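You operate a simulated robot arm through the tools that you are given. There is no shell and no other tool.

The job below is to be done with a simulated robot arm. You get a single attempt, and the scene is never put back.

## Task
Brush the brown and the white onion bulb clean on the roller and put them back.
Fine: switch the roller on for it and off again; leave the third bulb muddy. Set down upright: what you pick out.

Only the result counts: the job must be done as asked and must still hold three seconds after the hand-in. Knocking over, shifting, dropping, spilling or breaking anything else fails it.

## Robot
A 6-joint arm with a fingered hand, fixed in place. Base frame: the origin is on the floor under the middle of its stand, x ahead of it, y to its left, z up; the work surface is at about z = 0.8. Lengths are in m, angles in degrees, forces in N, time in s.
With the tool pointing down near the work surface it reaches from about 0.18 to 0.9 m from the base axis. Its first joint turns from -166.0 to 166.0 degrees. Payload 5 kg.
The TCP is the grasp point between the finger pads, 0.037 m short of the fingertips. In the tool frame z runs along the fingers and y along their closing line. The gripper opens to 0.124 m; its body begins 0.043 m behind the TCP. The gripper is a hand of 3 fingers: y runs from the thumb to the fingers, the wrist lies at [-0.021, -0.125, -0.215] in the tool frame, and closing takes about 1.5 s.
Orientation is told as [roll, pitch, yaw] about the base's x, y, z axes, in that order, counted from this pose: with the fingers straight down and the wrist toward the robot, the tool's x, y and z point along [0, 1, 0], [1, 0, 0] and [0, 0, -1] of the base frame.

## Interface
- The arm moves only by the tool apply_moves. Its argument "plan" is a list of rows, each an object (a shift or turn left out is 0, a gripper value left out holds the last) with "delta_rot": the turn, a rotation vector about the tool's x, y, z in degrees, a list of three; "offset": the shift along the tool's x, y, z in mm, a list of three; "jaw": the finger opening in mm, from 0 to 124. In form: [{"delta_rot": [rx, ry, rz], "offset": [dx, dy, dz], "jaw": jaw}, ...]. A call has 1 to 20 rows; each row shifts and turns the commanded pose from where the row before left it, along the tool's axes as they then stand. A row lasts 0.2 s, in which the tool goes at most 0.05 m and 8.6 degrees; a call with a longer step from one row to the next is refused whole, and so is a gripper value outside its range. Where a pose cannot be reached the arm comes as near as it can. A force on the tool above 40 N (or 10 N above the force at the start of the call, whichever is more), or a blocked arm, ends the call early, and 0.2 s more pass. Each finger travels about 0.072 m/s and halts on what it meets, pressing with about 30 N; the grip force reading is that of the motor and also rises with nothing between the fingers. The clock runs only during rows and for 0.2 s after the last one: add rows that do not move to give the fingers time. The reply holds the time, the measured pose of the TCP, the force on the tool along the base axes, the opening and the grip force, in the units named above and with some noise, with the torque about the TCP (base axes, N m) and any sound that the robot's microphone picked up, and new pictures: "show" is both (left out), scene, wrist or none.
- Cameras (640 x 400 px; columns grow to the right, rows downward): "scene" is fixed at [0.3979, 0.4991, 1.4001]; the picture's right is [-0.80, -0.60, 0.00], its down [-0.36, 0.48, -0.80] and it looks along [0.48, -0.64, -0.60] (base axes); focal length 359 px, centre (320, 200). "wrist" rides on the gripper at [0.072, -0.104, -0.154] in the tool frame; the picture's right is [-0.83, 0.26, -0.49], its down [-0.51, -0.72, 0.47] and it looks along [-0.23, 0.64, 0.73] (tool axes); focal length 243 px, centre (320, 200). There is no depth. A picture from a camera that has moved, and an enlarged one, comes with that camera's place and axes in the base frame and with its lens.
- preshape(shape): the hand has 3 fingers and takes this shape, open, in about a second: jaw (thumb against the fingers, like two jaws); tri (thumb and two fingers); tip (a fingertip pinch); poke (one finger out to press); point (the index stretched); flat (the hand flat); cup (the hand cupped); fist (a fist). The gripper value then closes the fingers along that shape, each until it touches; the sizes above hold for jaw. It gives what a move gives, with no picture.
- inspect(camera, box): a new picture of the part [left, top, right, bottom] of that camera's present view, enlarged. It takes no simulated time.
- finish_job(): hands the job in; it is judged then, once.

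Places have to be worked out from the pictures, the camera data and where the tool is seen. Open the gripper and draw the arm clear of the work before you hand the job in, unless the task says otherwise.

The tools are called after ">>>" as name(argument=value, ...) on one line, values as JSON. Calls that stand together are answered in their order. apply_moves: Moves the arm, as the interface text tells. Its arguments: {"type":"object","properties":{"plan":{"type":"array","items":{"type":"object","properties":{"delta_rot":{"type":"array","items":{"type":"number"}},"offset":{"type":"array","items":{"type":"number"}},"jaw":{"type":"number"}}}},"show":{"type":"string","enum":["both","scene","wrist","none"]}},"required":["plan"]} The other tools are called the same way: preshape (shape) gives the hand a shape; inspect (camera, box) takes an enlarged picture of a part of a camera's view; finish_job () hands the job in.

At the start:

```text
time_s: 0.0
position: [0.7442, -0.0036, 1.1232]
tcp_rot: [0.0, 0.0, 0.0]
force: [0.1, -0.4, 0.4]
torque: [0.0, 0.02, 0.01]
grip_width: 0.1236
grip_force: 0.2
shape: jaw
```

scene: 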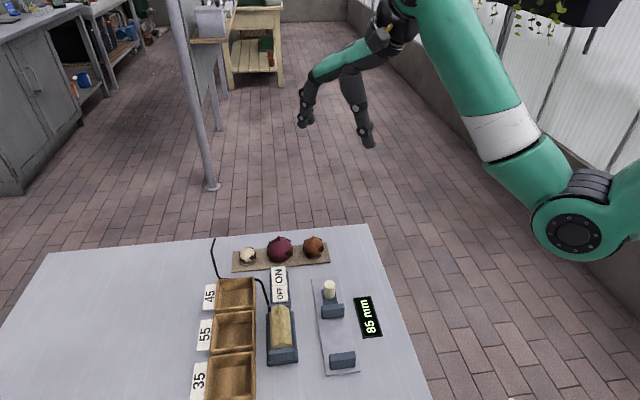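
wrist: 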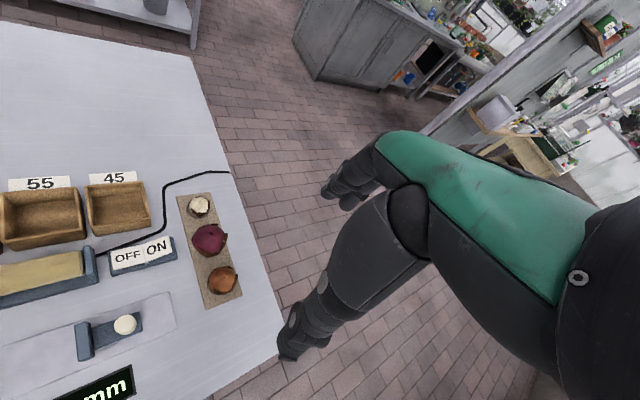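

The scene shows three bulbs (white, red, brown) on a strip, an OFF/ON rocker switch, a roller brush and some other kit (boxes, gauge). I'll enlarge the pictures first to place everything.

>>> inspect(camera="scene", box=[180, 220, 400, 400])

>>> inspect(camera="wrist", box=[0, 150, 290, 400])

>>> inspect(camera="scene", box=[220, 225, 340, 310])

```text
2.22 times, centred on (290, 310) of scene
camera zoom: at [0.3979, 0.4991, 1.4001], right [-0.8, -0.6, 0.0], down [-0.36, 0.48, -0.8], along [0.48, -0.64, -0.6], focal length 797 px, centre (387, -44)
```

zoom: 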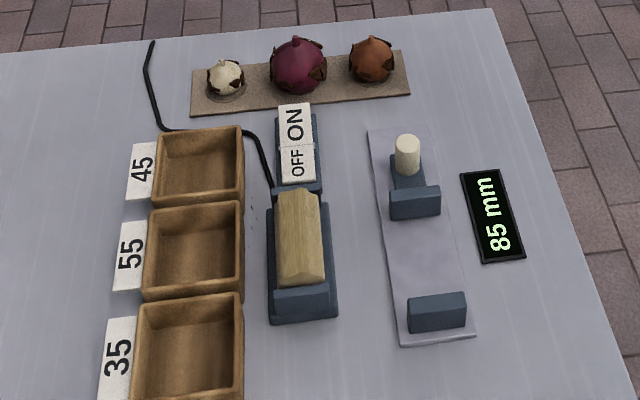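

```text
1.60 times, centred on (145, 275) of wrist
camera zoom: at [0.6405, 0.07, 1.2779], right [0.26, -0.83, 0.49], down [-0.72, -0.51, -0.47], along [0.64, -0.23, -0.73], focal length 388 px, centre (600, 80)
```

zoom: 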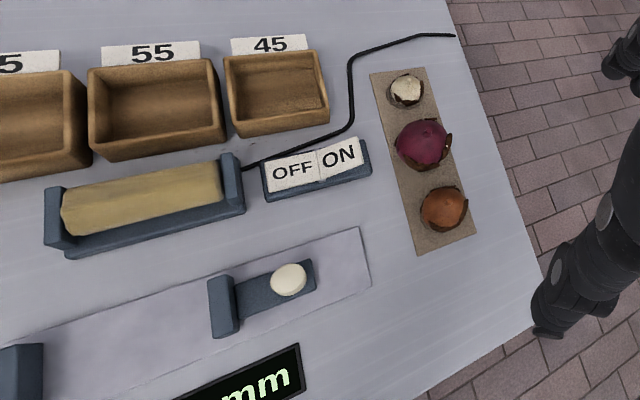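

```text
4.71 times, centred on (280, 268) of scene
camera zoom: at [0.3979, 0.4991, 1.4001], right [-0.8, -0.6, 0.0], down [-0.36, 0.48, -0.8], along [0.48, -0.64, -0.6], focal length 1688 px, centre (508, -118)
```

zoom: 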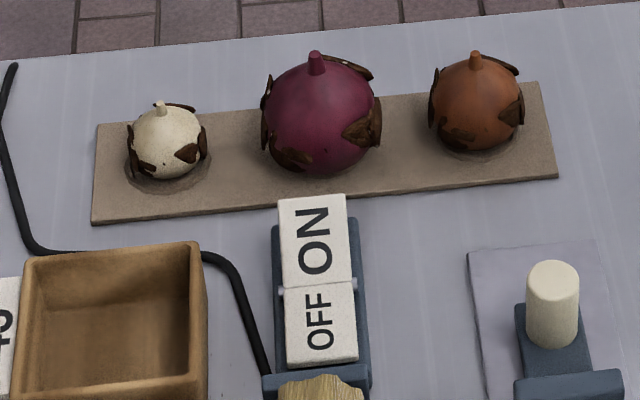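

Positions so far: the bulbs lie on a 45° line with white about (0.863, 0.147), red (0.811, 0.098) and brown (0.760, 0.042). The roller axis is centred near (0.676, 0.244) and the switch near (0.75, 0.167). I'll zoom in on the bulbs, roller, switch and hand for details.

>>> inspect(camera="scene", box=[296, 230, 336, 262])

>>> inspect(camera="scene", box=[230, 240, 270, 272])

>>> inspect(camera="wrist", box=[170, 180, 260, 310])

>>> inspect(camera="scene", box=[250, 270, 310, 370])

>>> inspect(camera="wrist", box=[0, 220, 190, 320])

>>> inspect(camera="scene", box=[270, 0, 470, 160])

```text
12.50 times, centred on (316, 246) of scene
camera zoom: at [0.3979, 0.4991, 1.4001], right [-0.8, -0.6, 0.0], down [-0.36, 0.48, -0.8], along [0.48, -0.64, -0.6], focal length 4484 px, centre (370, -375)
```

zoom: 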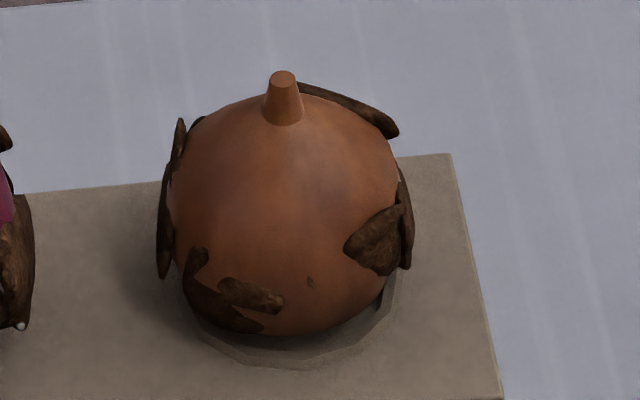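

```text
12.50 times, centred on (250, 256) of scene
camera zoom: at [0.3979, 0.4991, 1.4001], right [-0.8, -0.6, 0.0], down [-0.36, 0.48, -0.8], along [0.48, -0.64, -0.6], focal length 4484 px, centre (1195, -500)
```

zoom: 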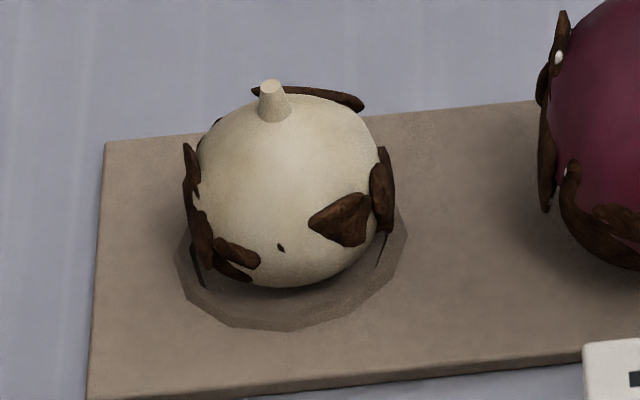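

```text
3.08 times, centred on (215, 245) of wrist
camera zoom: at [0.6405, 0.07, 1.2779], right [0.26, -0.83, 0.49], down [-0.72, -0.51, -0.47], along [0.64, -0.23, -0.73], focal length 746 px, centre (643, 62)
```

zoom: 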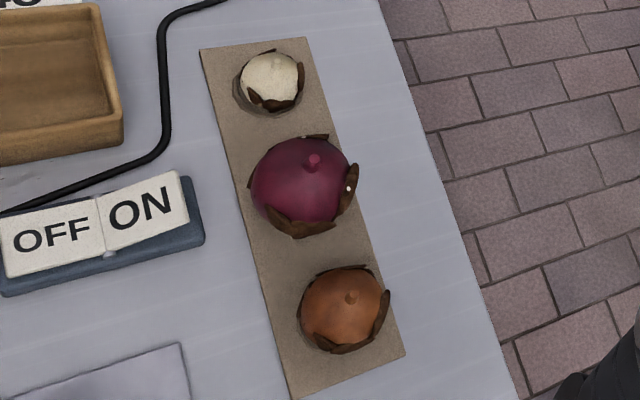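

```text
4.00 times, centred on (280, 320) of scene
camera zoom: at [0.3979, 0.4991, 1.4001], right [-0.8, -0.6, 0.0], down [-0.36, 0.48, -0.8], along [0.48, -0.64, -0.6], focal length 1435 px, centre (480, -280)
```

zoom: 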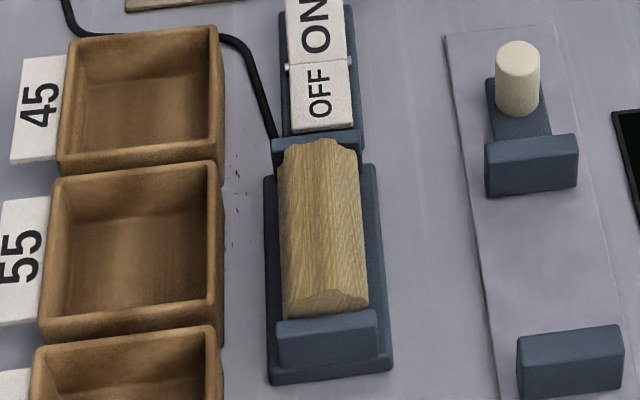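

```text
3.37 times, centred on (95, 270) of wrist
camera zoom: at [0.6405, 0.07, 1.2779], right [0.26, -0.83, 0.49], down [-0.72, -0.51, -0.47], along [0.64, -0.23, -0.73], focal length 817 px, centre (1078, -36)
```

zoom: 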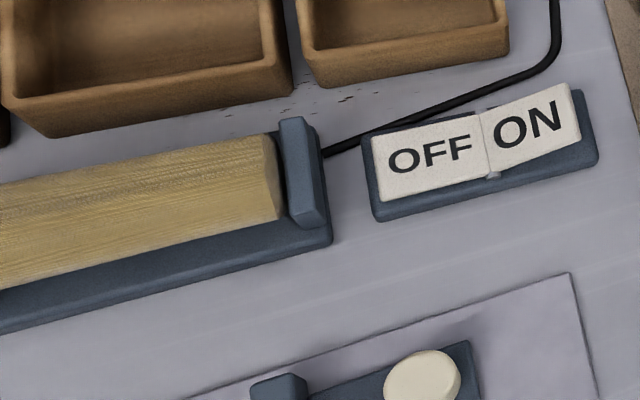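

```text
2.50 times, centred on (370, 80) of scene
camera zoom: at [0.3979, 0.4991, 1.4001], right [-0.8, -0.6, 0.0], down [-0.36, 0.48, -0.8], along [0.48, -0.64, -0.6], focal length 897 px, centre (195, 500)
```

zoom: 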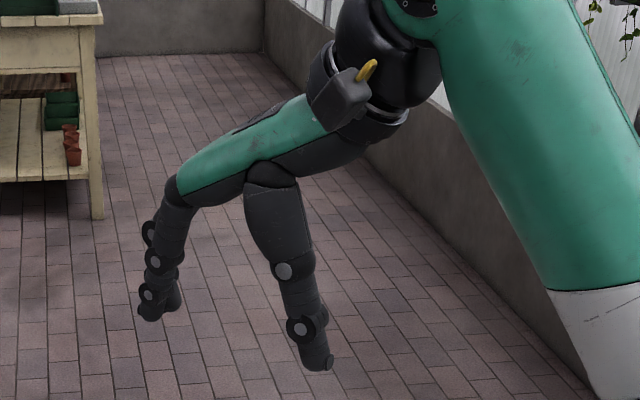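

Each bulb has about four or five mud patches around its belt, and the rocker has its ON side raised, so it is off now. I'll try hand shapes up here, clear of everything, to see how the fingers lie.

>>> preshape(shape="tip")

>>> inspect(camera="scene", box=[270, 0, 470, 160])

>>> inspect(camera="wrist", box=[200, 100, 640, 400])

```text
time_s: 0.9
position: [0.7451, -0.002, 1.1236]
tcp_rot: [0.0, 0.0, 0.0]
force: [0.4, -0.7, 0.0]
torque: [0.0, -0.03, -0.03]
grip_width: 0.1235
grip_force: 0.1
shape: tip
```

```text
2.50 times, centred on (370, 80) of scene
camera zoom: at [0.3979, 0.4991, 1.4001], right [-0.8, -0.6, 0.0], down [-0.36, 0.48, -0.8], along [0.48, -0.64, -0.6], focal length 897 px, centre (195, 500)
```

zoom: 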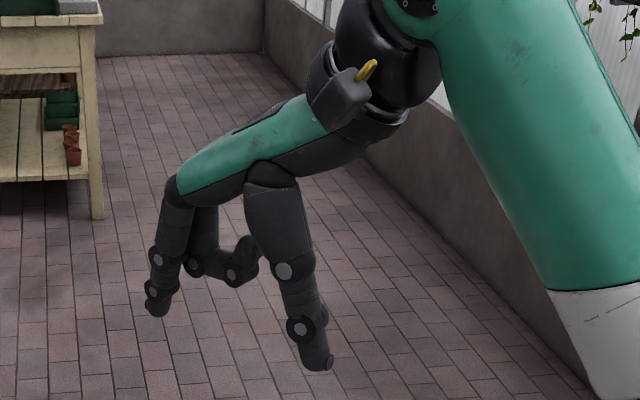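

```text
1.33 times, centred on (420, 250) of wrist
camera zoom: at [0.6405, 0.07, 1.278], right [0.26, -0.83, 0.49], down [-0.72, -0.51, -0.47], along [0.64, -0.23, -0.73], focal length 324 px, centre (187, 133)
```

zoom: 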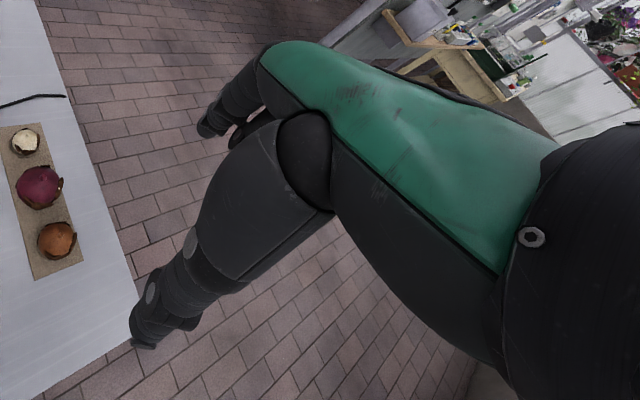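

The "tip" shape sets one finger against the thumb with the other finger curled. I'll look at "tri" and "poke" as well.

>>> preshape(shape="tri")

>>> inspect(camera="scene", box=[270, 0, 470, 160])

>>> preshape(shape="poke")

>>> inspect(camera="scene", box=[270, 0, 470, 160])

>>> inspect(camera="wrist", box=[200, 100, 640, 400])

```text
time_s: 1.8
position: [0.745, -0.0022, 1.1239]
tcp_rot: [0.0, 0.0, 0.0]
force: [0.5, -0.5, 0.6]
torque: [0.02, -0.04, -0.02]
grip_width: 0.1235
grip_force: 0.1
shape: tri
```

```text
2.50 times, centred on (370, 80) of scene
camera zoom: at [0.3979, 0.4991, 1.4001], right [-0.8, -0.6, 0.0], down [-0.36, 0.48, -0.8], along [0.48, -0.64, -0.6], focal length 897 px, centre (195, 500)
```

zoom: 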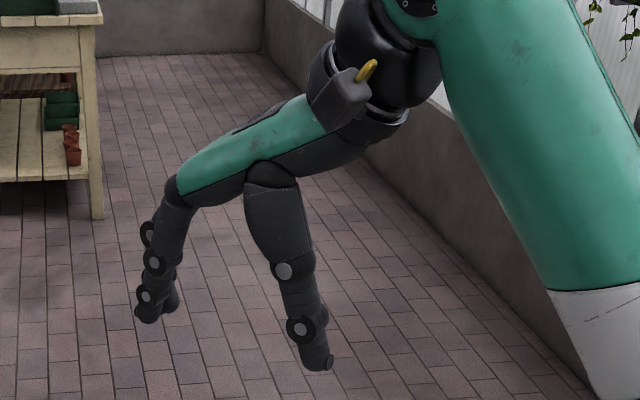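

```text
time_s: 2.7
position: [0.7433, -0.0027, 1.1241]
tcp_rot: [0.0, 0.0, 0.1]
force: [-0.7, 0.7, 1.0]
torque: [-0.02, 0.0, 0.0]
grip_width: 0.0
grip_force: 0.1
shape: poke
```

```text
2.50 times, centred on (370, 80) of scene
camera zoom: at [0.3979, 0.4991, 1.4001], right [-0.8, -0.6, 0.0], down [-0.36, 0.48, -0.8], along [0.48, -0.64, -0.6], focal length 897 px, centre (195, 500)
```

zoom: 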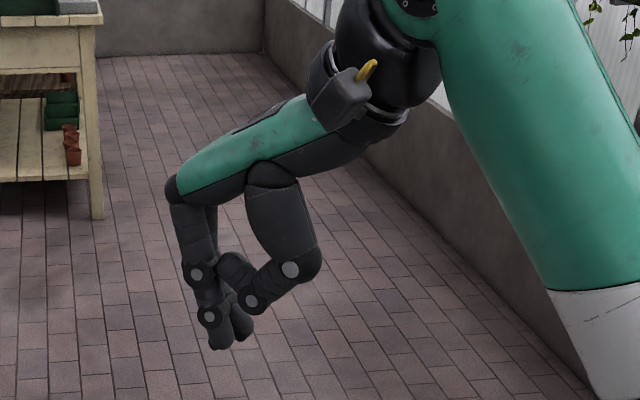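

```text
1.33 times, centred on (420, 250) of wrist
camera zoom: at [0.6405, 0.07, 1.278], right [0.26, -0.83, 0.49], down [-0.72, -0.51, -0.47], along [0.64, -0.23, -0.73], focal length 324 px, centre (187, 133)
```

zoom: 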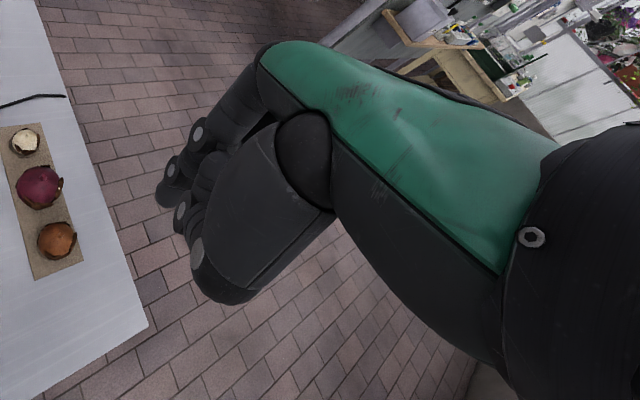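

I'll zoom closer on the hand in the poke shape to see which fingertip sticks out and where.

>>> inspect(camera="scene", box=[325, 80, 385, 150])

>>> inspect(camera="wrist", box=[290, 160, 410, 340])

```text
5.71 times, centred on (355, 115) of scene
camera zoom: at [0.3979, 0.4991, 1.4001], right [-0.8, -0.6, 0.0], down [-0.36, 0.48, -0.8], along [0.48, -0.64, -0.6], focal length 2050 px, centre (120, 686)
```

zoom: 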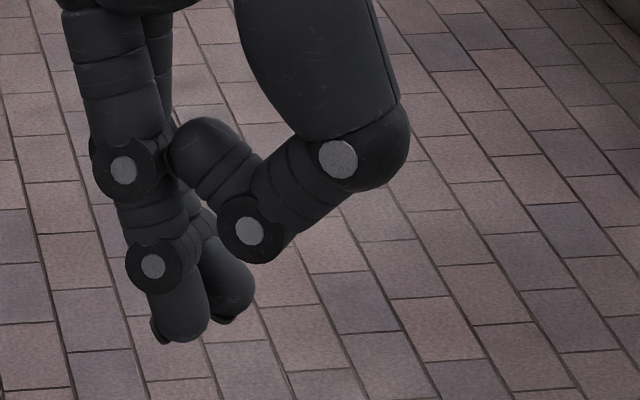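

```text
2.22 times, centred on (350, 250) of wrist
camera zoom: at [0.6405, 0.07, 1.278], right [0.26, -0.83, 0.49], down [-0.72, -0.51, -0.47], along [0.64, -0.23, -0.73], focal length 539 px, centre (253, 89)
```

zoom: 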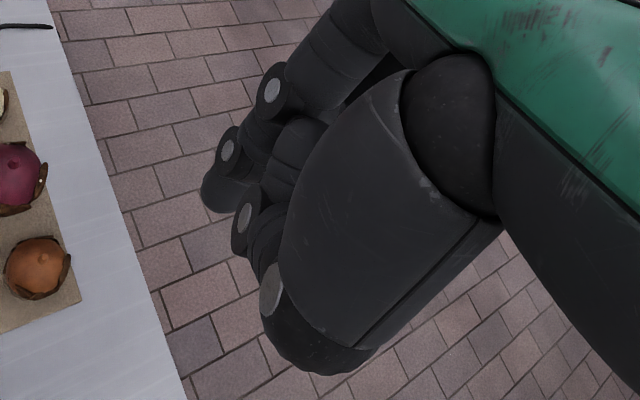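

Both fingers stay out side by side in poke. I'll check whether "point" gives a single cleaner finger for the rocker.

>>> preshape(shape="point")

>>> inspect(camera="scene", box=[305, 50, 405, 170])

>>> inspect(camera="wrist", box=[250, 120, 450, 340])

```text
time_s: 3.6
position: [0.7438, -0.0035, 1.1234]
tcp_rot: [0.0, 0.0, 0.1]
force: [-0.2, -0.2, 0.3]
torque: [0.02, 0.02, 0.02]
grip_width: 0.0
grip_force: 0.0
shape: point
```

```text
3.33 times, centred on (355, 110) of scene
camera zoom: at [0.3979, 0.4991, 1.4001], right [-0.8, -0.6, 0.0], down [-0.36, 0.48, -0.8], along [0.48, -0.64, -0.6], focal length 1196 px, centre (203, 500)
```

zoom: 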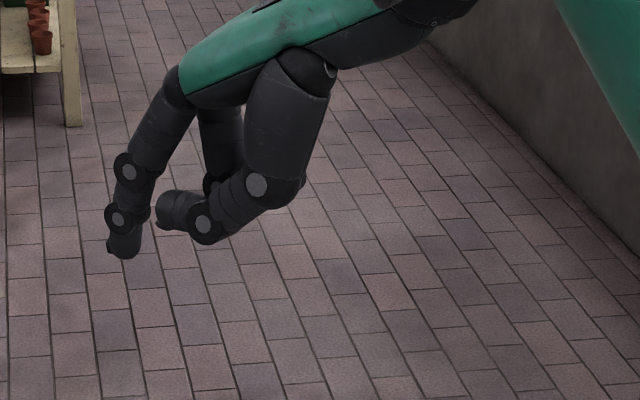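

```text
1.82 times, centred on (350, 230) of wrist
camera zoom: at [0.6405, 0.07, 1.2779], right [0.26, -0.83, 0.49], down [-0.72, -0.51, -0.47], along [0.64, -0.23, -0.73], focal length 441 px, centre (266, 146)
```

zoom: 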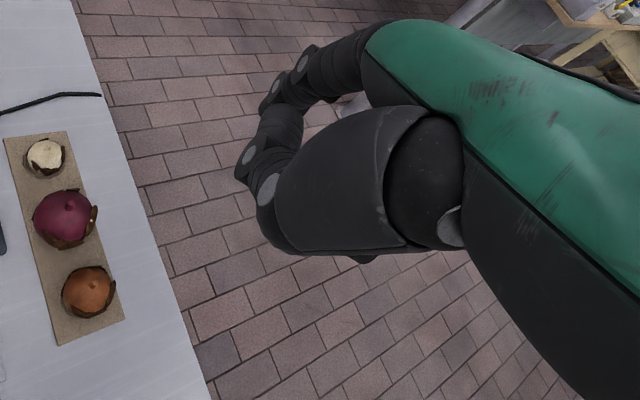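

Poke is the better shape for the rocker, so I'll return to it. Then I'll yaw the hand by -45° to match the bench layout and hover about 10 cm above the ON pad.

>>> preshape(shape="poke")

>>> apply_moves(plan=[{"delta_rot": [0, 0, 7.5]}, {"delta_rot": [0, 0, 7.5]}, {"delta_rot": [0, 0, 7.5]}, {"delta_rot": [0, 0, 7.5]}, {"delta_rot": [0, 0, 7.5]}, {"delta_rot": [0, 0, 7.5]}, {"offset": [20.7, -16, 25]}, {"offset": [20.7, -16, 25]}, {"offset": [20.7, -16, 25]}, {"offset": [20.7, -16, 25]}, {"offset": [20.7, -16, 25]}, {"offset": [20.7, -16, 25]}, {}], show="both")

```text
time_s: 4.5
position: [0.7452, -0.0024, 1.1241]
tcp_rot: [0.0, -0.1, 0.1]
force: [-0.3, -1.0, -0.5]
torque: [0.02, 0.03, -0.02]
grip_width: 0.0
grip_force: 0.1
shape: poke
```

```text
time_s: 7.3
position: [0.7628, 0.1542, 0.9733]
tcp_rot: [0.0, 0.1, -45.0]
force: [-0.4, -0.1, 0.1]
torque: [0.02, -0.03, 0.02]
grip_width: 0.0001
grip_force: 0.0
shape: poke
camera wrist: at [0.7406, 0.2798, 1.1287], right [-0.4, -0.77, 0.49], down [-0.87, 0.15, -0.47], along [0.29, -0.62, -0.73], focal length 243 px, centre (320, 200)
```

scene: 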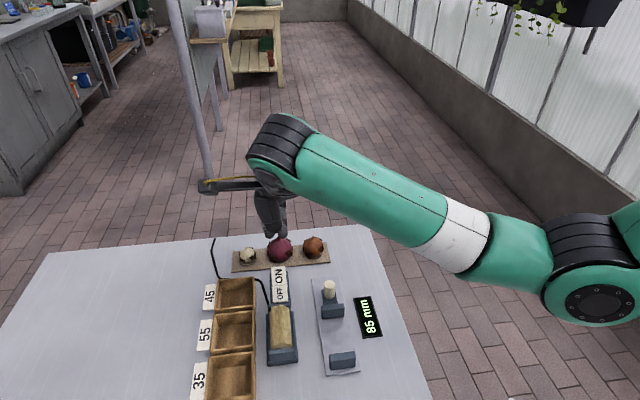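
wrist: 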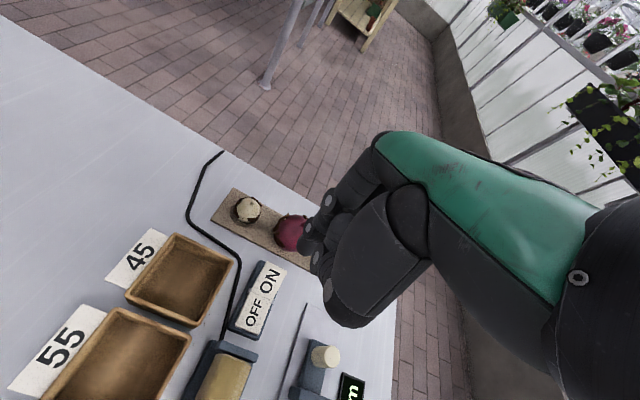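

The hand hovers over the switch at z = 0.973. I'll zoom in on the fingertips relative to the ON pad.

>>> inspect(camera="scene", box=[230, 180, 340, 310])

>>> inspect(camera="wrist", box=[180, 170, 400, 370])

```text
3.08 times, centred on (285, 245) of scene
camera zoom: at [0.3979, 0.4991, 1.4001], right [-0.8, -0.6, 0.0], down [-0.36, 0.48, -0.8], along [0.48, -0.64, -0.6], focal length 1104 px, centre (428, 62)
```

zoom: 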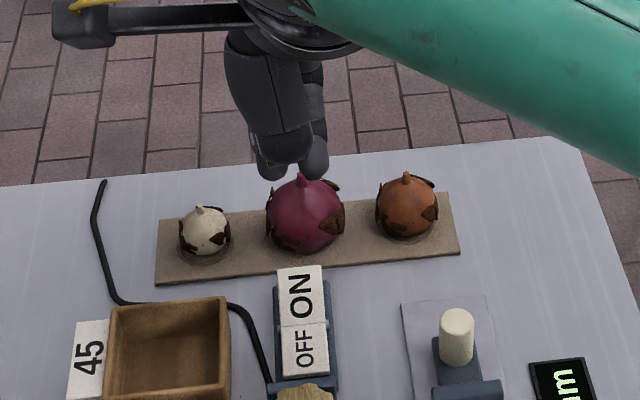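

```text
2.00 times, centred on (290, 270) of wrist
camera zoom: at [0.7406, 0.2798, 1.1287], right [-0.4, -0.77, 0.49], down [-0.87, 0.15, -0.47], along [0.29, -0.62, -0.73], focal length 485 px, centre (380, 60)
```

zoom: 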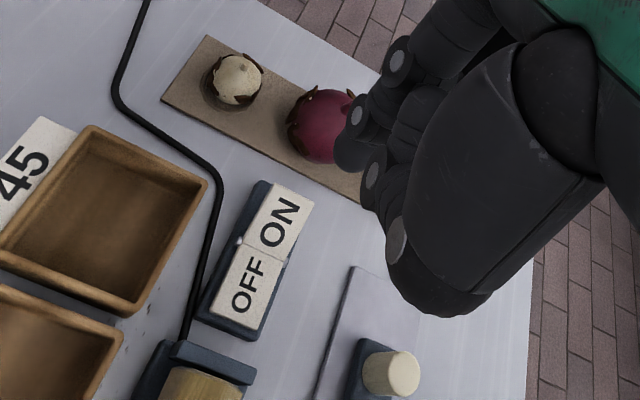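

The fingertips straddle the TCP line, and the ON pad centre works out at about (0.763, 0.154), directly below. I'll shift 4 mm outward on the pad and go down slowly.

>>> apply_moves(plan=[{"offset": [0, 4, 25]}, {"offset": [0, 0, 25]}, {"offset": [0, 0, 25]}, {"offset": [0, 0, 10]}, {"offset": [0, 0, 4]}, {"offset": [0, 0, 3]}, {"offset": [0, 0, 3]}], show="scene")

>>> inspect(camera="scene", box=[230, 200, 340, 330])

>>> inspect(camera="wrist", box=[180, 170, 400, 370])

```text
time_s: 8.9
position: [0.7664, 0.1491, 0.8779]
tcp_rot: [0.1, 0.0, -45.0]
force: [-0.1, -0.4, 0.4]
torque: [0.0, 0.01, -0.03]
grip_width: 0.0
grip_force: 0.1
shape: poke
```

scene: 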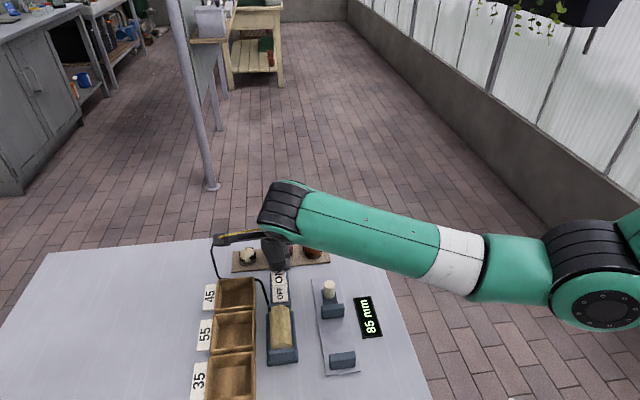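

```text
3.08 times, centred on (285, 265) of scene
camera zoom: at [0.3979, 0.4991, 1.4001], right [-0.8, -0.6, 0.0], down [-0.36, 0.48, -0.8], along [0.48, -0.64, -0.6], focal length 1104 px, centre (428, 0)
```

zoom: 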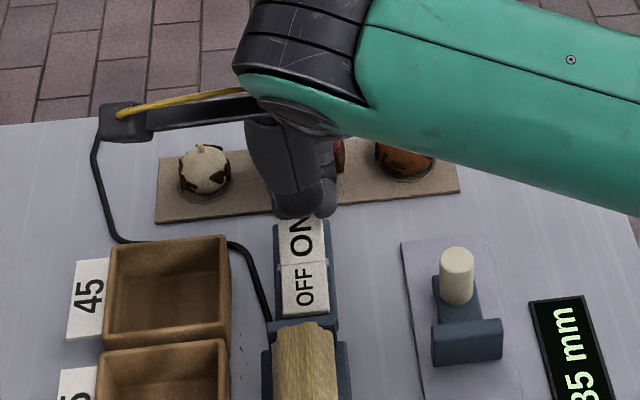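

```text
2.00 times, centred on (290, 270) of wrist
camera zoom: at [0.7442, 0.2749, 1.032], right [-0.4, -0.77, 0.49], down [-0.87, 0.15, -0.47], along [0.29, -0.62, -0.73], focal length 485 px, centre (380, 60)
```

zoom: 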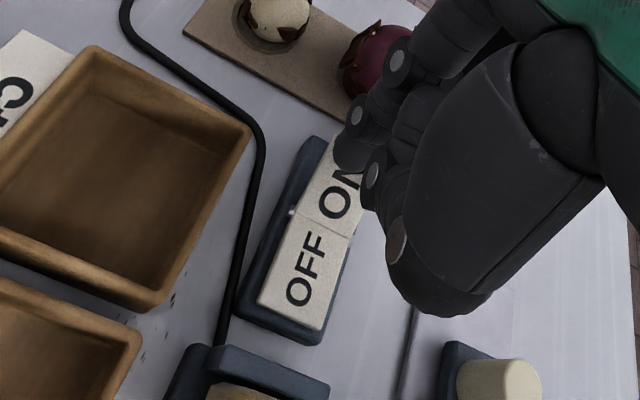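

There's no contact yet and the tips are right above the outer half of the ON pad. I'll keep descending in small steps and watch the force.

>>> apply_moves(plan=[{"offset": [0, 0, 3]}, {"offset": [0, 0, 3]}, {"offset": [0, 0, 3]}, {"offset": [0, 0, 3]}], show="none")

>>> inspect(camera="scene", box=[230, 200, 340, 330])

>>> inspect(camera="wrist", box=[180, 170, 400, 370])

```text
time_s: 9.9
position: [0.7666, 0.1491, 0.8662]
tcp_rot: [0.0, 0.0, -45.0]
force: [-0.5, 0.4, 0.2]
torque: [-0.02, -0.02, 0.02]
grip_width: 0.0002
grip_force: 0.1
shape: poke
```

```text
3.08 times, centred on (285, 265) of scene
camera zoom: at [0.3979, 0.4991, 1.4001], right [-0.8, -0.6, 0.0], down [-0.36, 0.48, -0.8], along [0.48, -0.64, -0.6], focal length 1104 px, centre (428, 0)
```

zoom: 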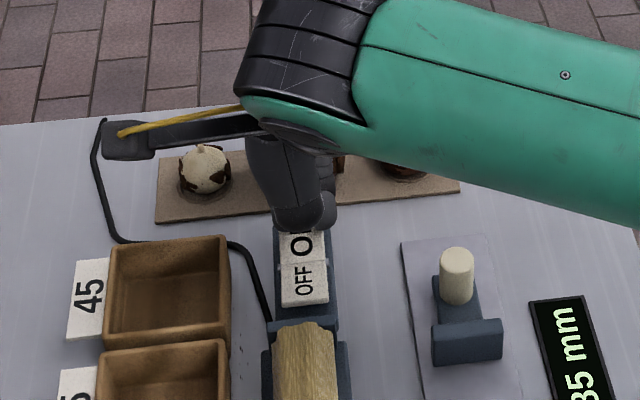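

```text
2.00 times, centred on (290, 270) of wrist
camera zoom: at [0.7448, 0.2755, 1.0203], right [-0.4, -0.77, 0.49], down [-0.87, 0.15, -0.47], along [0.29, -0.62, -0.73], focal length 485 px, centre (380, 60)
```

zoom: 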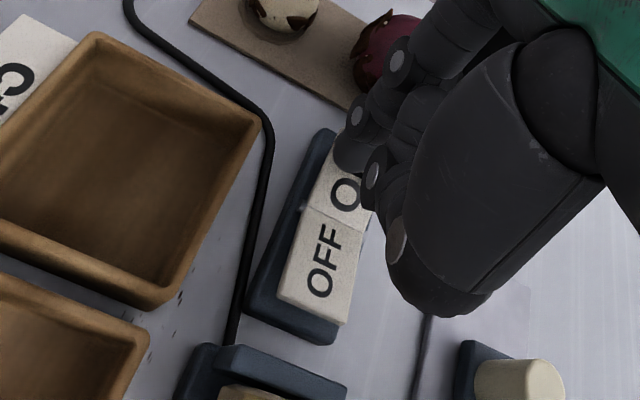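

The OFF pad now looks raised and the force stayed low, so the rocker has probably flipped. I'll retract and check that the roller is spinning.

>>> apply_moves(plan=[{"offset": [0, 0, -20]}, {"offset": [0, 0, -30]}, {"offset": [0, -10, -40]}], show="none")

>>> inspect(camera="scene", box=[230, 240, 340, 370])

>>> apply_moves(plan=[{"offset": [0, 0, -5]}], show="none")

>>> inspect(camera="scene", box=[230, 240, 340, 370])

```text
time_s: 10.7
position: [0.7608, 0.1562, 0.9574]
tcp_rot: [-0.1, 0.1, -45.0]
force: [-0.4, 0.2, -0.8]
torque: [0.03, -0.03, 0.0]
grip_width: 0.0002
grip_force: 0.0
shape: poke
```

```text
3.08 times, centred on (285, 305) of scene
camera zoom: at [0.3979, 0.4991, 1.4001], right [-0.8, -0.6, 0.0], down [-0.36, 0.48, -0.8], along [0.48, -0.64, -0.6], focal length 1104 px, centre (428, -123)
```

zoom: 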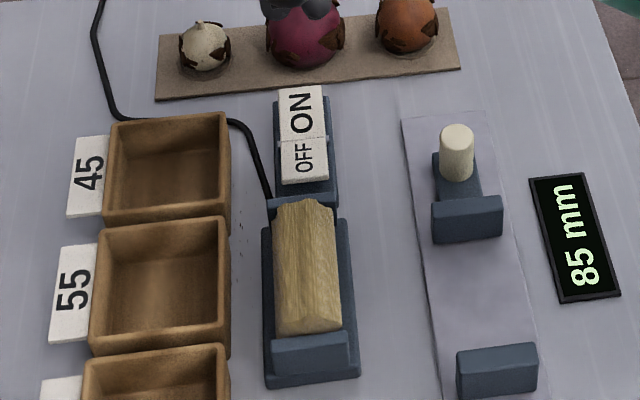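

```text
time_s: 11.1
position: [0.7613, 0.1568, 0.9613]
tcp_rot: [0.0, 0.1, -45.0]
force: [0.5, -0.4, -0.3]
torque: [-0.01, -0.02, 0.0]
grip_width: 0.0002
grip_force: 0.1
shape: poke
```

```text
3.08 times, centred on (285, 305) of scene
camera zoom: at [0.3979, 0.4991, 1.4001], right [-0.8, -0.6, 0.0], down [-0.36, 0.48, -0.8], along [0.48, -0.64, -0.6], focal length 1104 px, centre (428, -123)
```

zoom: 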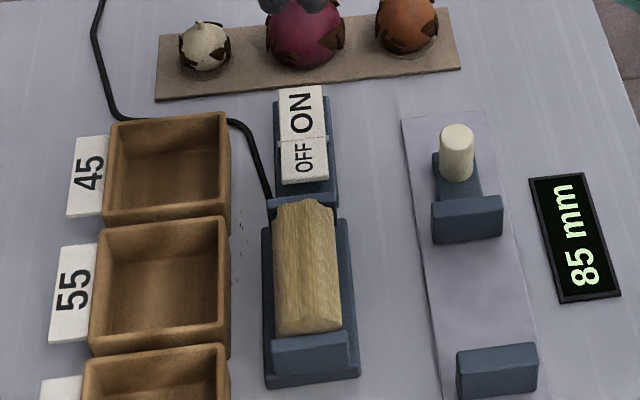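

The rocker now lies in the ON position, with ON down and OFF raised. I'll zoom on the roller at two different moments to see if it turns.

>>> inspect(camera="scene", box=[255, 295, 305, 370])

>>> apply_moves(plan=[{}], show="none")

>>> inspect(camera="scene", box=[255, 295, 305, 370])

>>> apply_moves(plan=[{}, {}], show="none")

>>> inspect(camera="scene", box=[255, 295, 305, 370])

```text
5.33 times, centred on (280, 332) of scene
camera zoom: at [0.3979, 0.4991, 1.4001], right [-0.8, -0.6, 0.0], down [-0.36, 0.48, -0.8], along [0.48, -0.64, -0.6], focal length 1913 px, centre (533, -507)
```

zoom: 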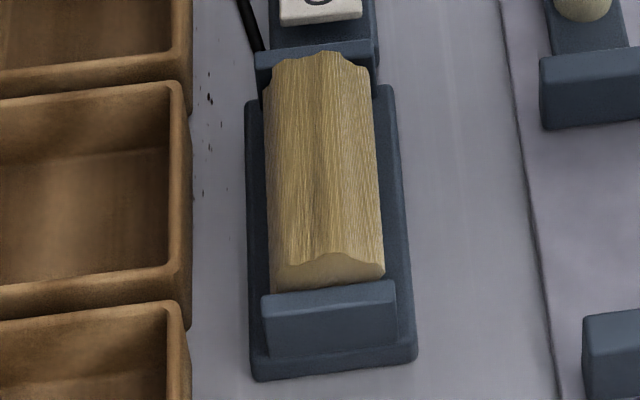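

```text
time_s: 11.5
position: [0.7618, 0.1578, 0.962]
tcp_rot: [0.1, 0.0, -45.0]
force: [0.3, -0.6, 0.7]
torque: [0.0, 0.03, -0.02]
grip_width: 0.0
grip_force: 0.0
shape: poke
```

```text
5.33 times, centred on (280, 332) of scene
camera zoom: at [0.3979, 0.4991, 1.4001], right [-0.8, -0.6, 0.0], down [-0.36, 0.48, -0.8], along [0.48, -0.64, -0.6], focal length 1913 px, centre (533, -507)
```

zoom: 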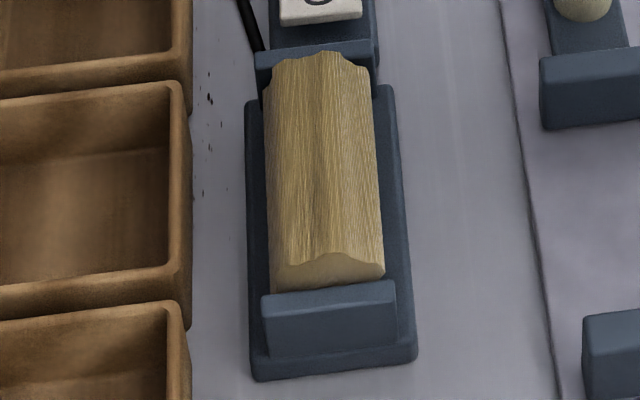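

```text
time_s: 12.1
position: [0.7609, 0.1573, 0.9613]
tcp_rot: [0.0, 0.0, -44.9]
force: [0.7, -0.8, -0.8]
torque: [-0.01, 0.01, 0.01]
grip_width: 0.0
grip_force: 0.0
shape: poke
```

```text
5.33 times, centred on (280, 332) of scene
camera zoom: at [0.3979, 0.4991, 1.4001], right [-0.8, -0.6, 0.0], down [-0.36, 0.48, -0.8], along [0.48, -0.64, -0.6], focal length 1913 px, centre (533, -507)
```

zoom: 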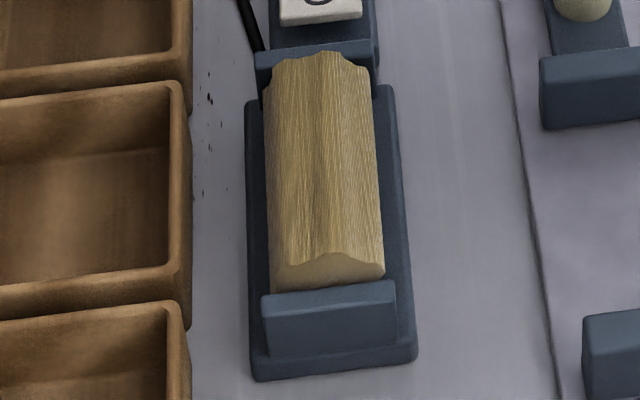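

The roller is not turning now, though its angle differs from the start, so it seems to have moved a bit. I'll check the rocker's tilt closely.

>>> inspect(camera="scene", box=[255, 255, 305, 310])

>>> inspect(camera="wrist", box=[200, 240, 320, 350])

```text
7.27 times, centred on (280, 282) of scene
camera zoom: at [0.3979, 0.4991, 1.4001], right [-0.8, -0.6, 0.0], down [-0.36, 0.48, -0.8], along [0.48, -0.64, -0.6], focal length 2609 px, centre (611, -400)
```

zoom: 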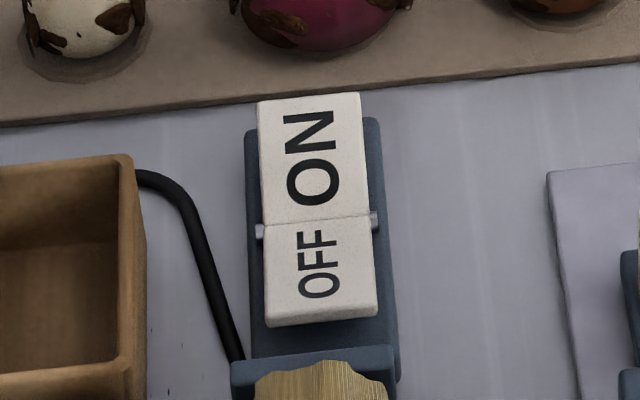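

```text
3.64 times, centred on (260, 295) of wrist
camera zoom: at [0.7388, 0.2822, 1.1163], right [-0.4, -0.77, 0.49], down [-0.87, 0.15, -0.47], along [0.29, -0.62, -0.73], focal length 882 px, centre (538, -146)
```

zoom: 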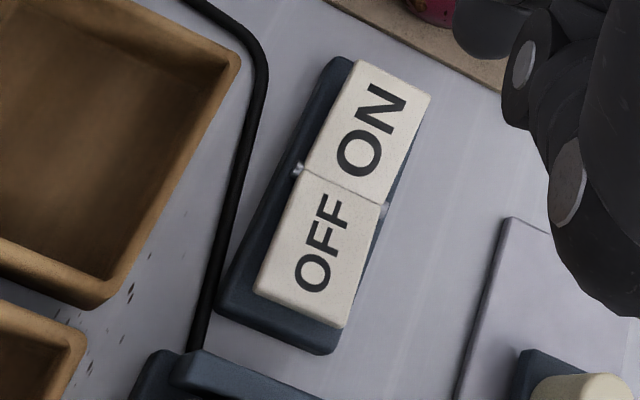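

The rocker looks only partly tipped: it stays wherever I leave it, and the ON end still overhangs the base. I'll press again at the same spot, deeper, until I feel a firm stop.

>>> apply_moves(plan=[{"offset": [0, 10, 30]}, {"offset": [0, 0, 30]}, {"offset": [0, 0, 25]}, {"offset": [0, 0, 10]}, {"offset": [0, 0, 2]}, {"offset": [0, 0, 2]}, {"offset": [0, 0, 2]}, {"offset": [0, 0, 2]}, {"offset": [0, 0, 2]}], show="none")

>>> inspect(camera="scene", box=[240, 240, 340, 370])

>>> inspect(camera="wrist", box=[180, 170, 400, 370])

```text
time_s: 14.1
position: [0.7684, 0.1506, 0.8579]
tcp_rot: [0.3, -0.2, -45.1]
force: [-3.8, -3.3, 20.3]
torque: [-0.2, 0.26, 0.05]
grip_width: 0.0
grip_force: 0.0
shape: poke
```

```text
3.08 times, centred on (290, 305) of scene
camera zoom: at [0.3979, 0.4991, 1.4001], right [-0.8, -0.6, 0.0], down [-0.36, 0.48, -0.8], along [0.48, -0.64, -0.6], focal length 1104 px, centre (412, -123)
```

zoom: 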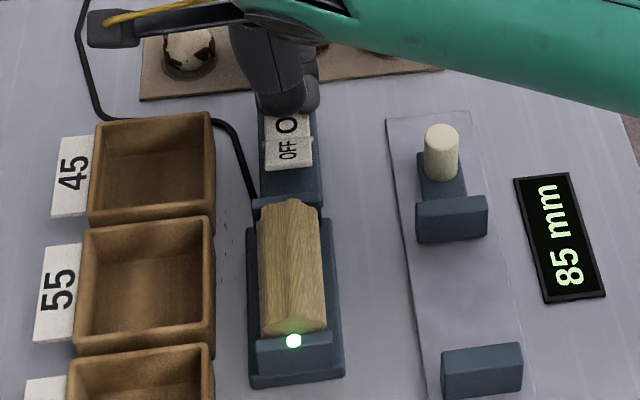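

```text
2.00 times, centred on (290, 270) of wrist
camera zoom: at [0.7461, 0.2758, 1.0123], right [-0.4, -0.77, 0.49], down [-0.87, 0.15, -0.48], along [0.29, -0.62, -0.73], focal length 485 px, centre (380, 60)
```

zoom: 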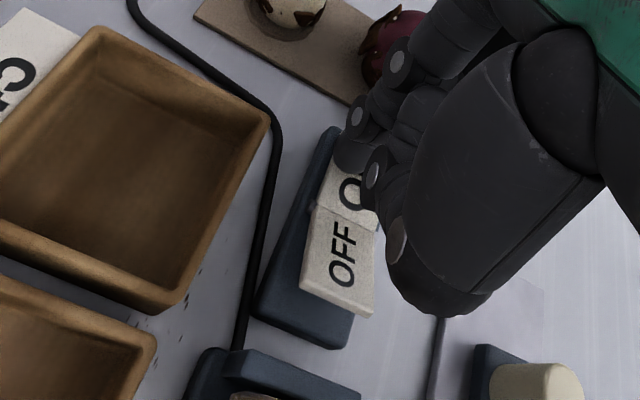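

A green lamp on the roller stand now lights, so the roller is on and the rocker is at its stop with 20 N on it. I'll retract upward and confirm that it stays on and turns.

>>> apply_moves(plan=[{"offset": [0, 0, -10]}, {"offset": [0, 0, -30]}, {"offset": [0, 0, -40]}, {"offset": [0, 0, -40]}], show="none")

>>> inspect(camera="scene", box=[240, 240, 340, 370])

>>> apply_moves(plan=[{}], show="none")

>>> inspect(camera="scene", box=[240, 280, 310, 370])

>>> inspect(camera="wrist", box=[100, 220, 340, 400])

```text
time_s: 15.1
position: [0.7696, 0.1513, 0.9763]
tcp_rot: [-0.1, 0.1, -45.1]
force: [0.0, 0.4, -0.4]
torque: [-0.01, 0.0, 0.02]
grip_width: 0.0
grip_force: 0.1
shape: poke
```

```text
3.08 times, centred on (290, 305) of scene
camera zoom: at [0.3979, 0.4991, 1.4001], right [-0.8, -0.6, 0.0], down [-0.36, 0.48, -0.8], along [0.48, -0.64, -0.6], focal length 1104 px, centre (412, -123)
```

zoom: 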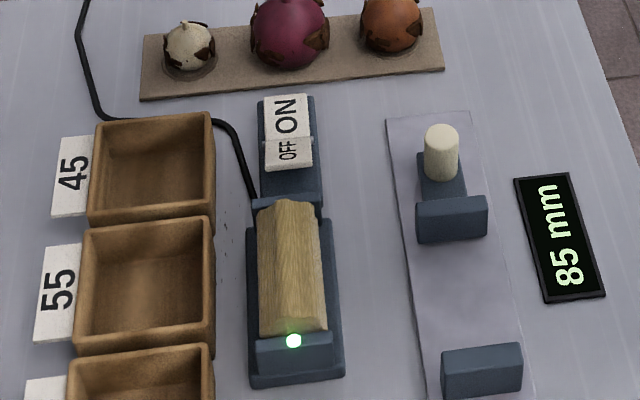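

```text
time_s: 15.5
position: [0.77, 0.1514, 0.977]
tcp_rot: [0.0, 0.0, -45.0]
force: [-0.5, -0.2, -0.2]
torque: [0.0, 0.04, -0.04]
grip_width: 0.0002
grip_force: 0.1
shape: poke
```

```text
4.44 times, centred on (275, 325) of scene
camera zoom: at [0.3979, 0.4991, 1.4001], right [-0.8, -0.6, 0.0], down [-0.36, 0.48, -0.8], along [0.48, -0.64, -0.6], focal length 1594 px, centre (520, -356)
```

zoom: 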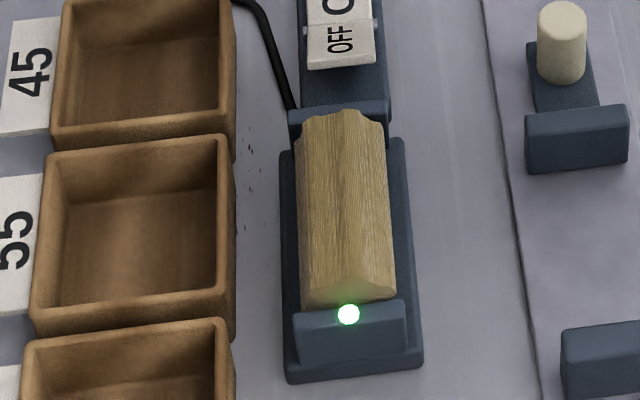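

```text
2.22 times, centred on (220, 310) of wrist
camera zoom: at [0.7482, 0.2775, 1.1309], right [-0.4, -0.77, 0.49], down [-0.87, 0.15, -0.47], along [0.29, -0.62, -0.73], focal length 539 px, centre (542, -44)
```

zoom: 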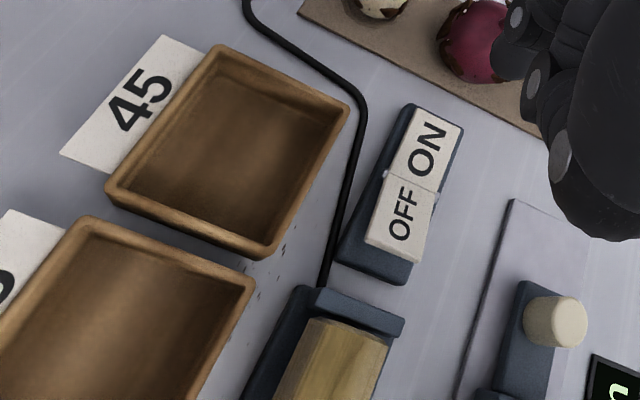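

The lamp is lit and the roller's profile changes between frames, so it is running. The mud on the brown bulb sits at azimuths of about 35°, 100°, 200° and 280°, so I'll pinch it along the free 150°/330° line (yaw -30°) with the "tip" shape. First I'll hover above it.

>>> preshape(shape="tip")

>>> apply_moves(plan=[{"delta_rot": [0, 0, -7.5], "jaw": 90}, {"delta_rot": [0, 0, -7.5]}, {"offset": [-25, 12, 0]}, {"offset": [-25, 12, 0]}, {"offset": [-25, 12, 0]}, {"offset": [-24.6, 12.3, 0]}, {}], show="both")

>>> inspect(camera="scene", box=[260, 150, 400, 280])

>>> inspect(camera="wrist", box=[200, 140, 420, 380])

```text
time_s: 16.4
position: [0.7716, 0.1521, 0.9772]
tcp_rot: [0.0, 0.0, -45.0]
force: [0.4, 0.1, -0.3]
torque: [0.01, -0.01, 0.03]
grip_width: 0.1238
grip_force: 0.1
shape: tip
```

```text
time_s: 18.0
position: [0.7574, 0.0372, 0.9794]
tcp_rot: [0.0, 0.0, -30.0]
force: [-0.5, 0.3, 0.3]
torque: [0.02, 0.01, -0.01]
grip_width: 0.0903
grip_force: 0.0
shape: tip
camera wrist: at [0.704, 0.1529, 1.1332], right [-0.19, -0.85, 0.49], down [-0.88, -0.08, -0.47], along [0.44, -0.52, -0.73], focal length 243 px, centre (320, 200)
```

scene: 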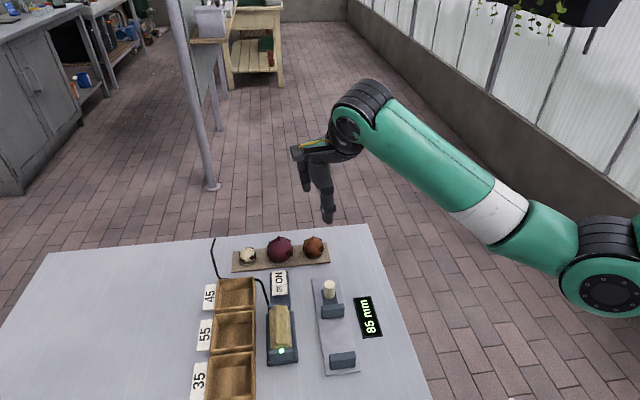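
wrist: 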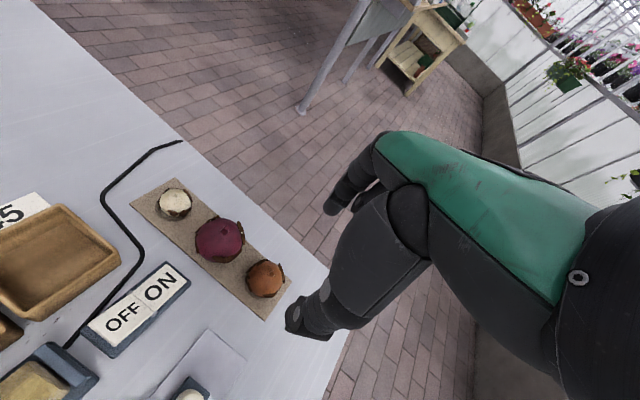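

```text
3.08 times, centred on (330, 215) of scene
camera zoom: at [0.3979, 0.4991, 1.4001], right [-0.8, -0.6, 0.0], down [-0.36, 0.48, -0.8], along [0.48, -0.64, -0.6], focal length 1104 px, centre (289, 154)
```

zoom: 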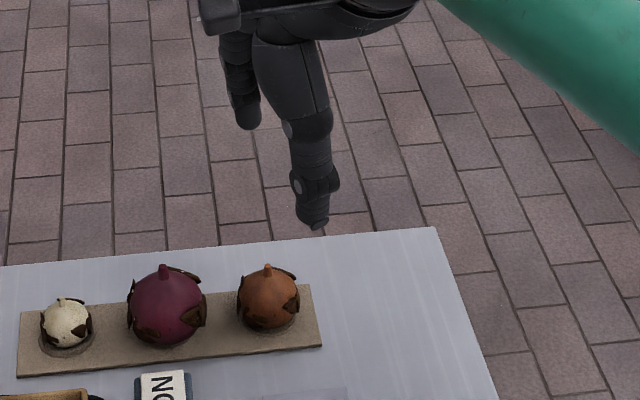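

```text
1.67 times, centred on (310, 260) of wrist
camera zoom: at [0.704, 0.1529, 1.1332], right [-0.19, -0.85, 0.49], down [-0.88, -0.08, -0.47], along [0.44, -0.52, -0.73], focal length 404 px, centre (337, 100)
```

zoom: 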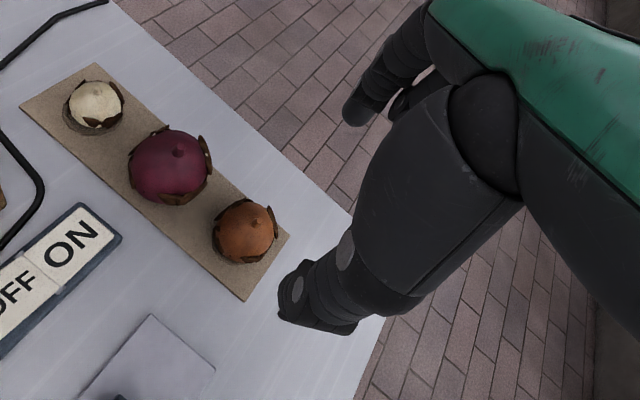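

The thumb and index straddle the TCP line about ±45 mm apart, and both cameras put the brown bulb near (0.763, 0.041). I'll nudge into line and come down to z = 0.90 for a closer look before the final descent.

>>> apply_moves(plan=[{"offset": [7, 3, 20]}, {"offset": [0, 0, 30]}, {"offset": [0, 0, 29]}, {}], show="none")

>>> inspect(camera="scene", box=[260, 180, 370, 290])

>>> inspect(camera="wrist", box=[200, 140, 420, 380])

```text
time_s: 19.0
position: [0.7643, 0.0437, 0.8986]
tcp_rot: [0.0, 0.0, -29.9]
force: [0.0, 0.7, 0.3]
torque: [0.01, 0.01, -0.01]
grip_width: 0.0902
grip_force: 0.0
shape: tip
```

```text
3.64 times, centred on (315, 235) of scene
camera zoom: at [0.3979, 0.4991, 1.4001], right [-0.8, -0.6, 0.0], down [-0.36, 0.48, -0.8], along [0.48, -0.64, -0.6], focal length 1304 px, centre (338, 73)
```

zoom: 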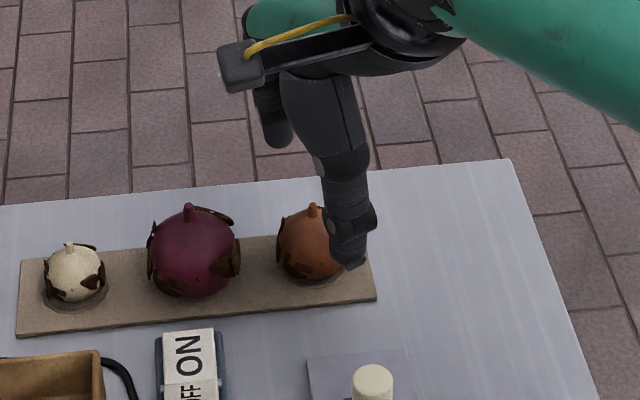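

```text
1.67 times, centred on (310, 260) of wrist
camera zoom: at [0.7109, 0.159, 1.0525], right [-0.19, -0.85, 0.49], down [-0.88, -0.08, -0.47], along [0.44, -0.52, -0.73], focal length 404 px, centre (337, 100)
```

zoom: 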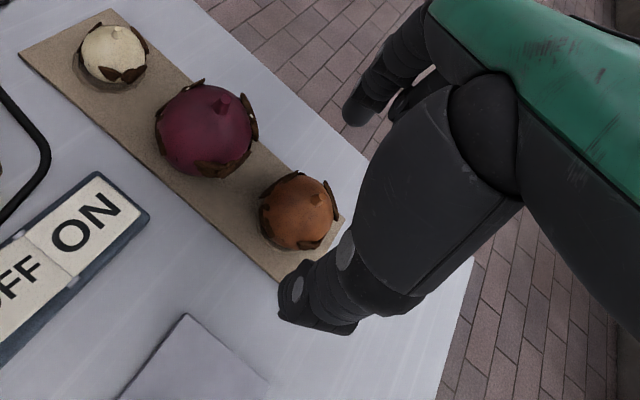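

The bulb appears right under the TCP in the wrist view (pixel 298,212, as predicted for a centred bulb). I'll descend to z ≈ 0.852, watching the force, and check before closing.

>>> apply_moves(plan=[{"offset": [0, 0, 15]}, {"offset": [0, 0, 15]}, {"offset": [0, 0, 10]}, {"offset": [0, 0, 6]}, {}], show="none")

>>> inspect(camera="scene", box=[270, 200, 370, 290])

>>> inspect(camera="wrist", box=[220, 160, 420, 360])

```text
time_s: 20.2
position: [0.7664, 0.0449, 0.8527]
tcp_rot: [0.1, 0.1, -30.1]
force: [0.7, -0.3, -0.4]
torque: [0.02, -0.02, 0.02]
grip_width: 0.09
grip_force: 0.0
shape: tip
```

```text
4.44 times, centred on (320, 245) of scene
camera zoom: at [0.3979, 0.4991, 1.4001], right [-0.8, -0.6, 0.0], down [-0.36, 0.48, -0.8], along [0.48, -0.64, -0.6], focal length 1594 px, centre (320, 0)
```

zoom: 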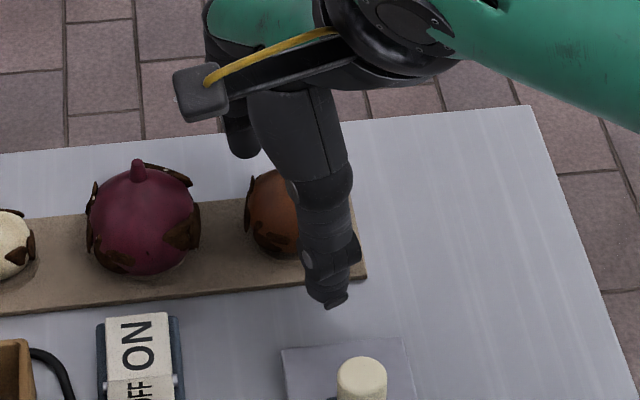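

```text
2.00 times, centred on (320, 260) of wrist
camera zoom: at [0.7122, 0.1607, 1.0065], right [-0.19, -0.85, 0.49], down [-0.88, -0.08, -0.47], along [0.44, -0.52, -0.73], focal length 485 px, centre (320, 80)
```

zoom: 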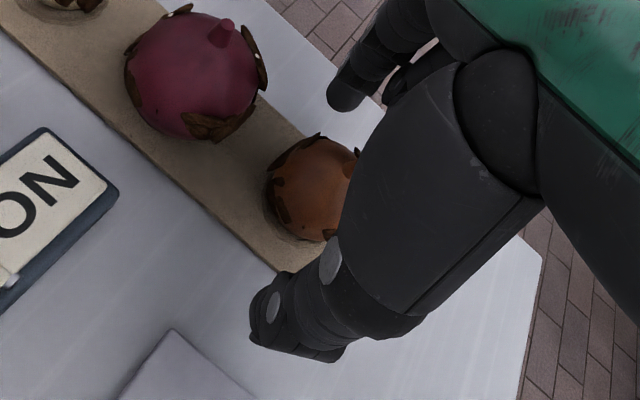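

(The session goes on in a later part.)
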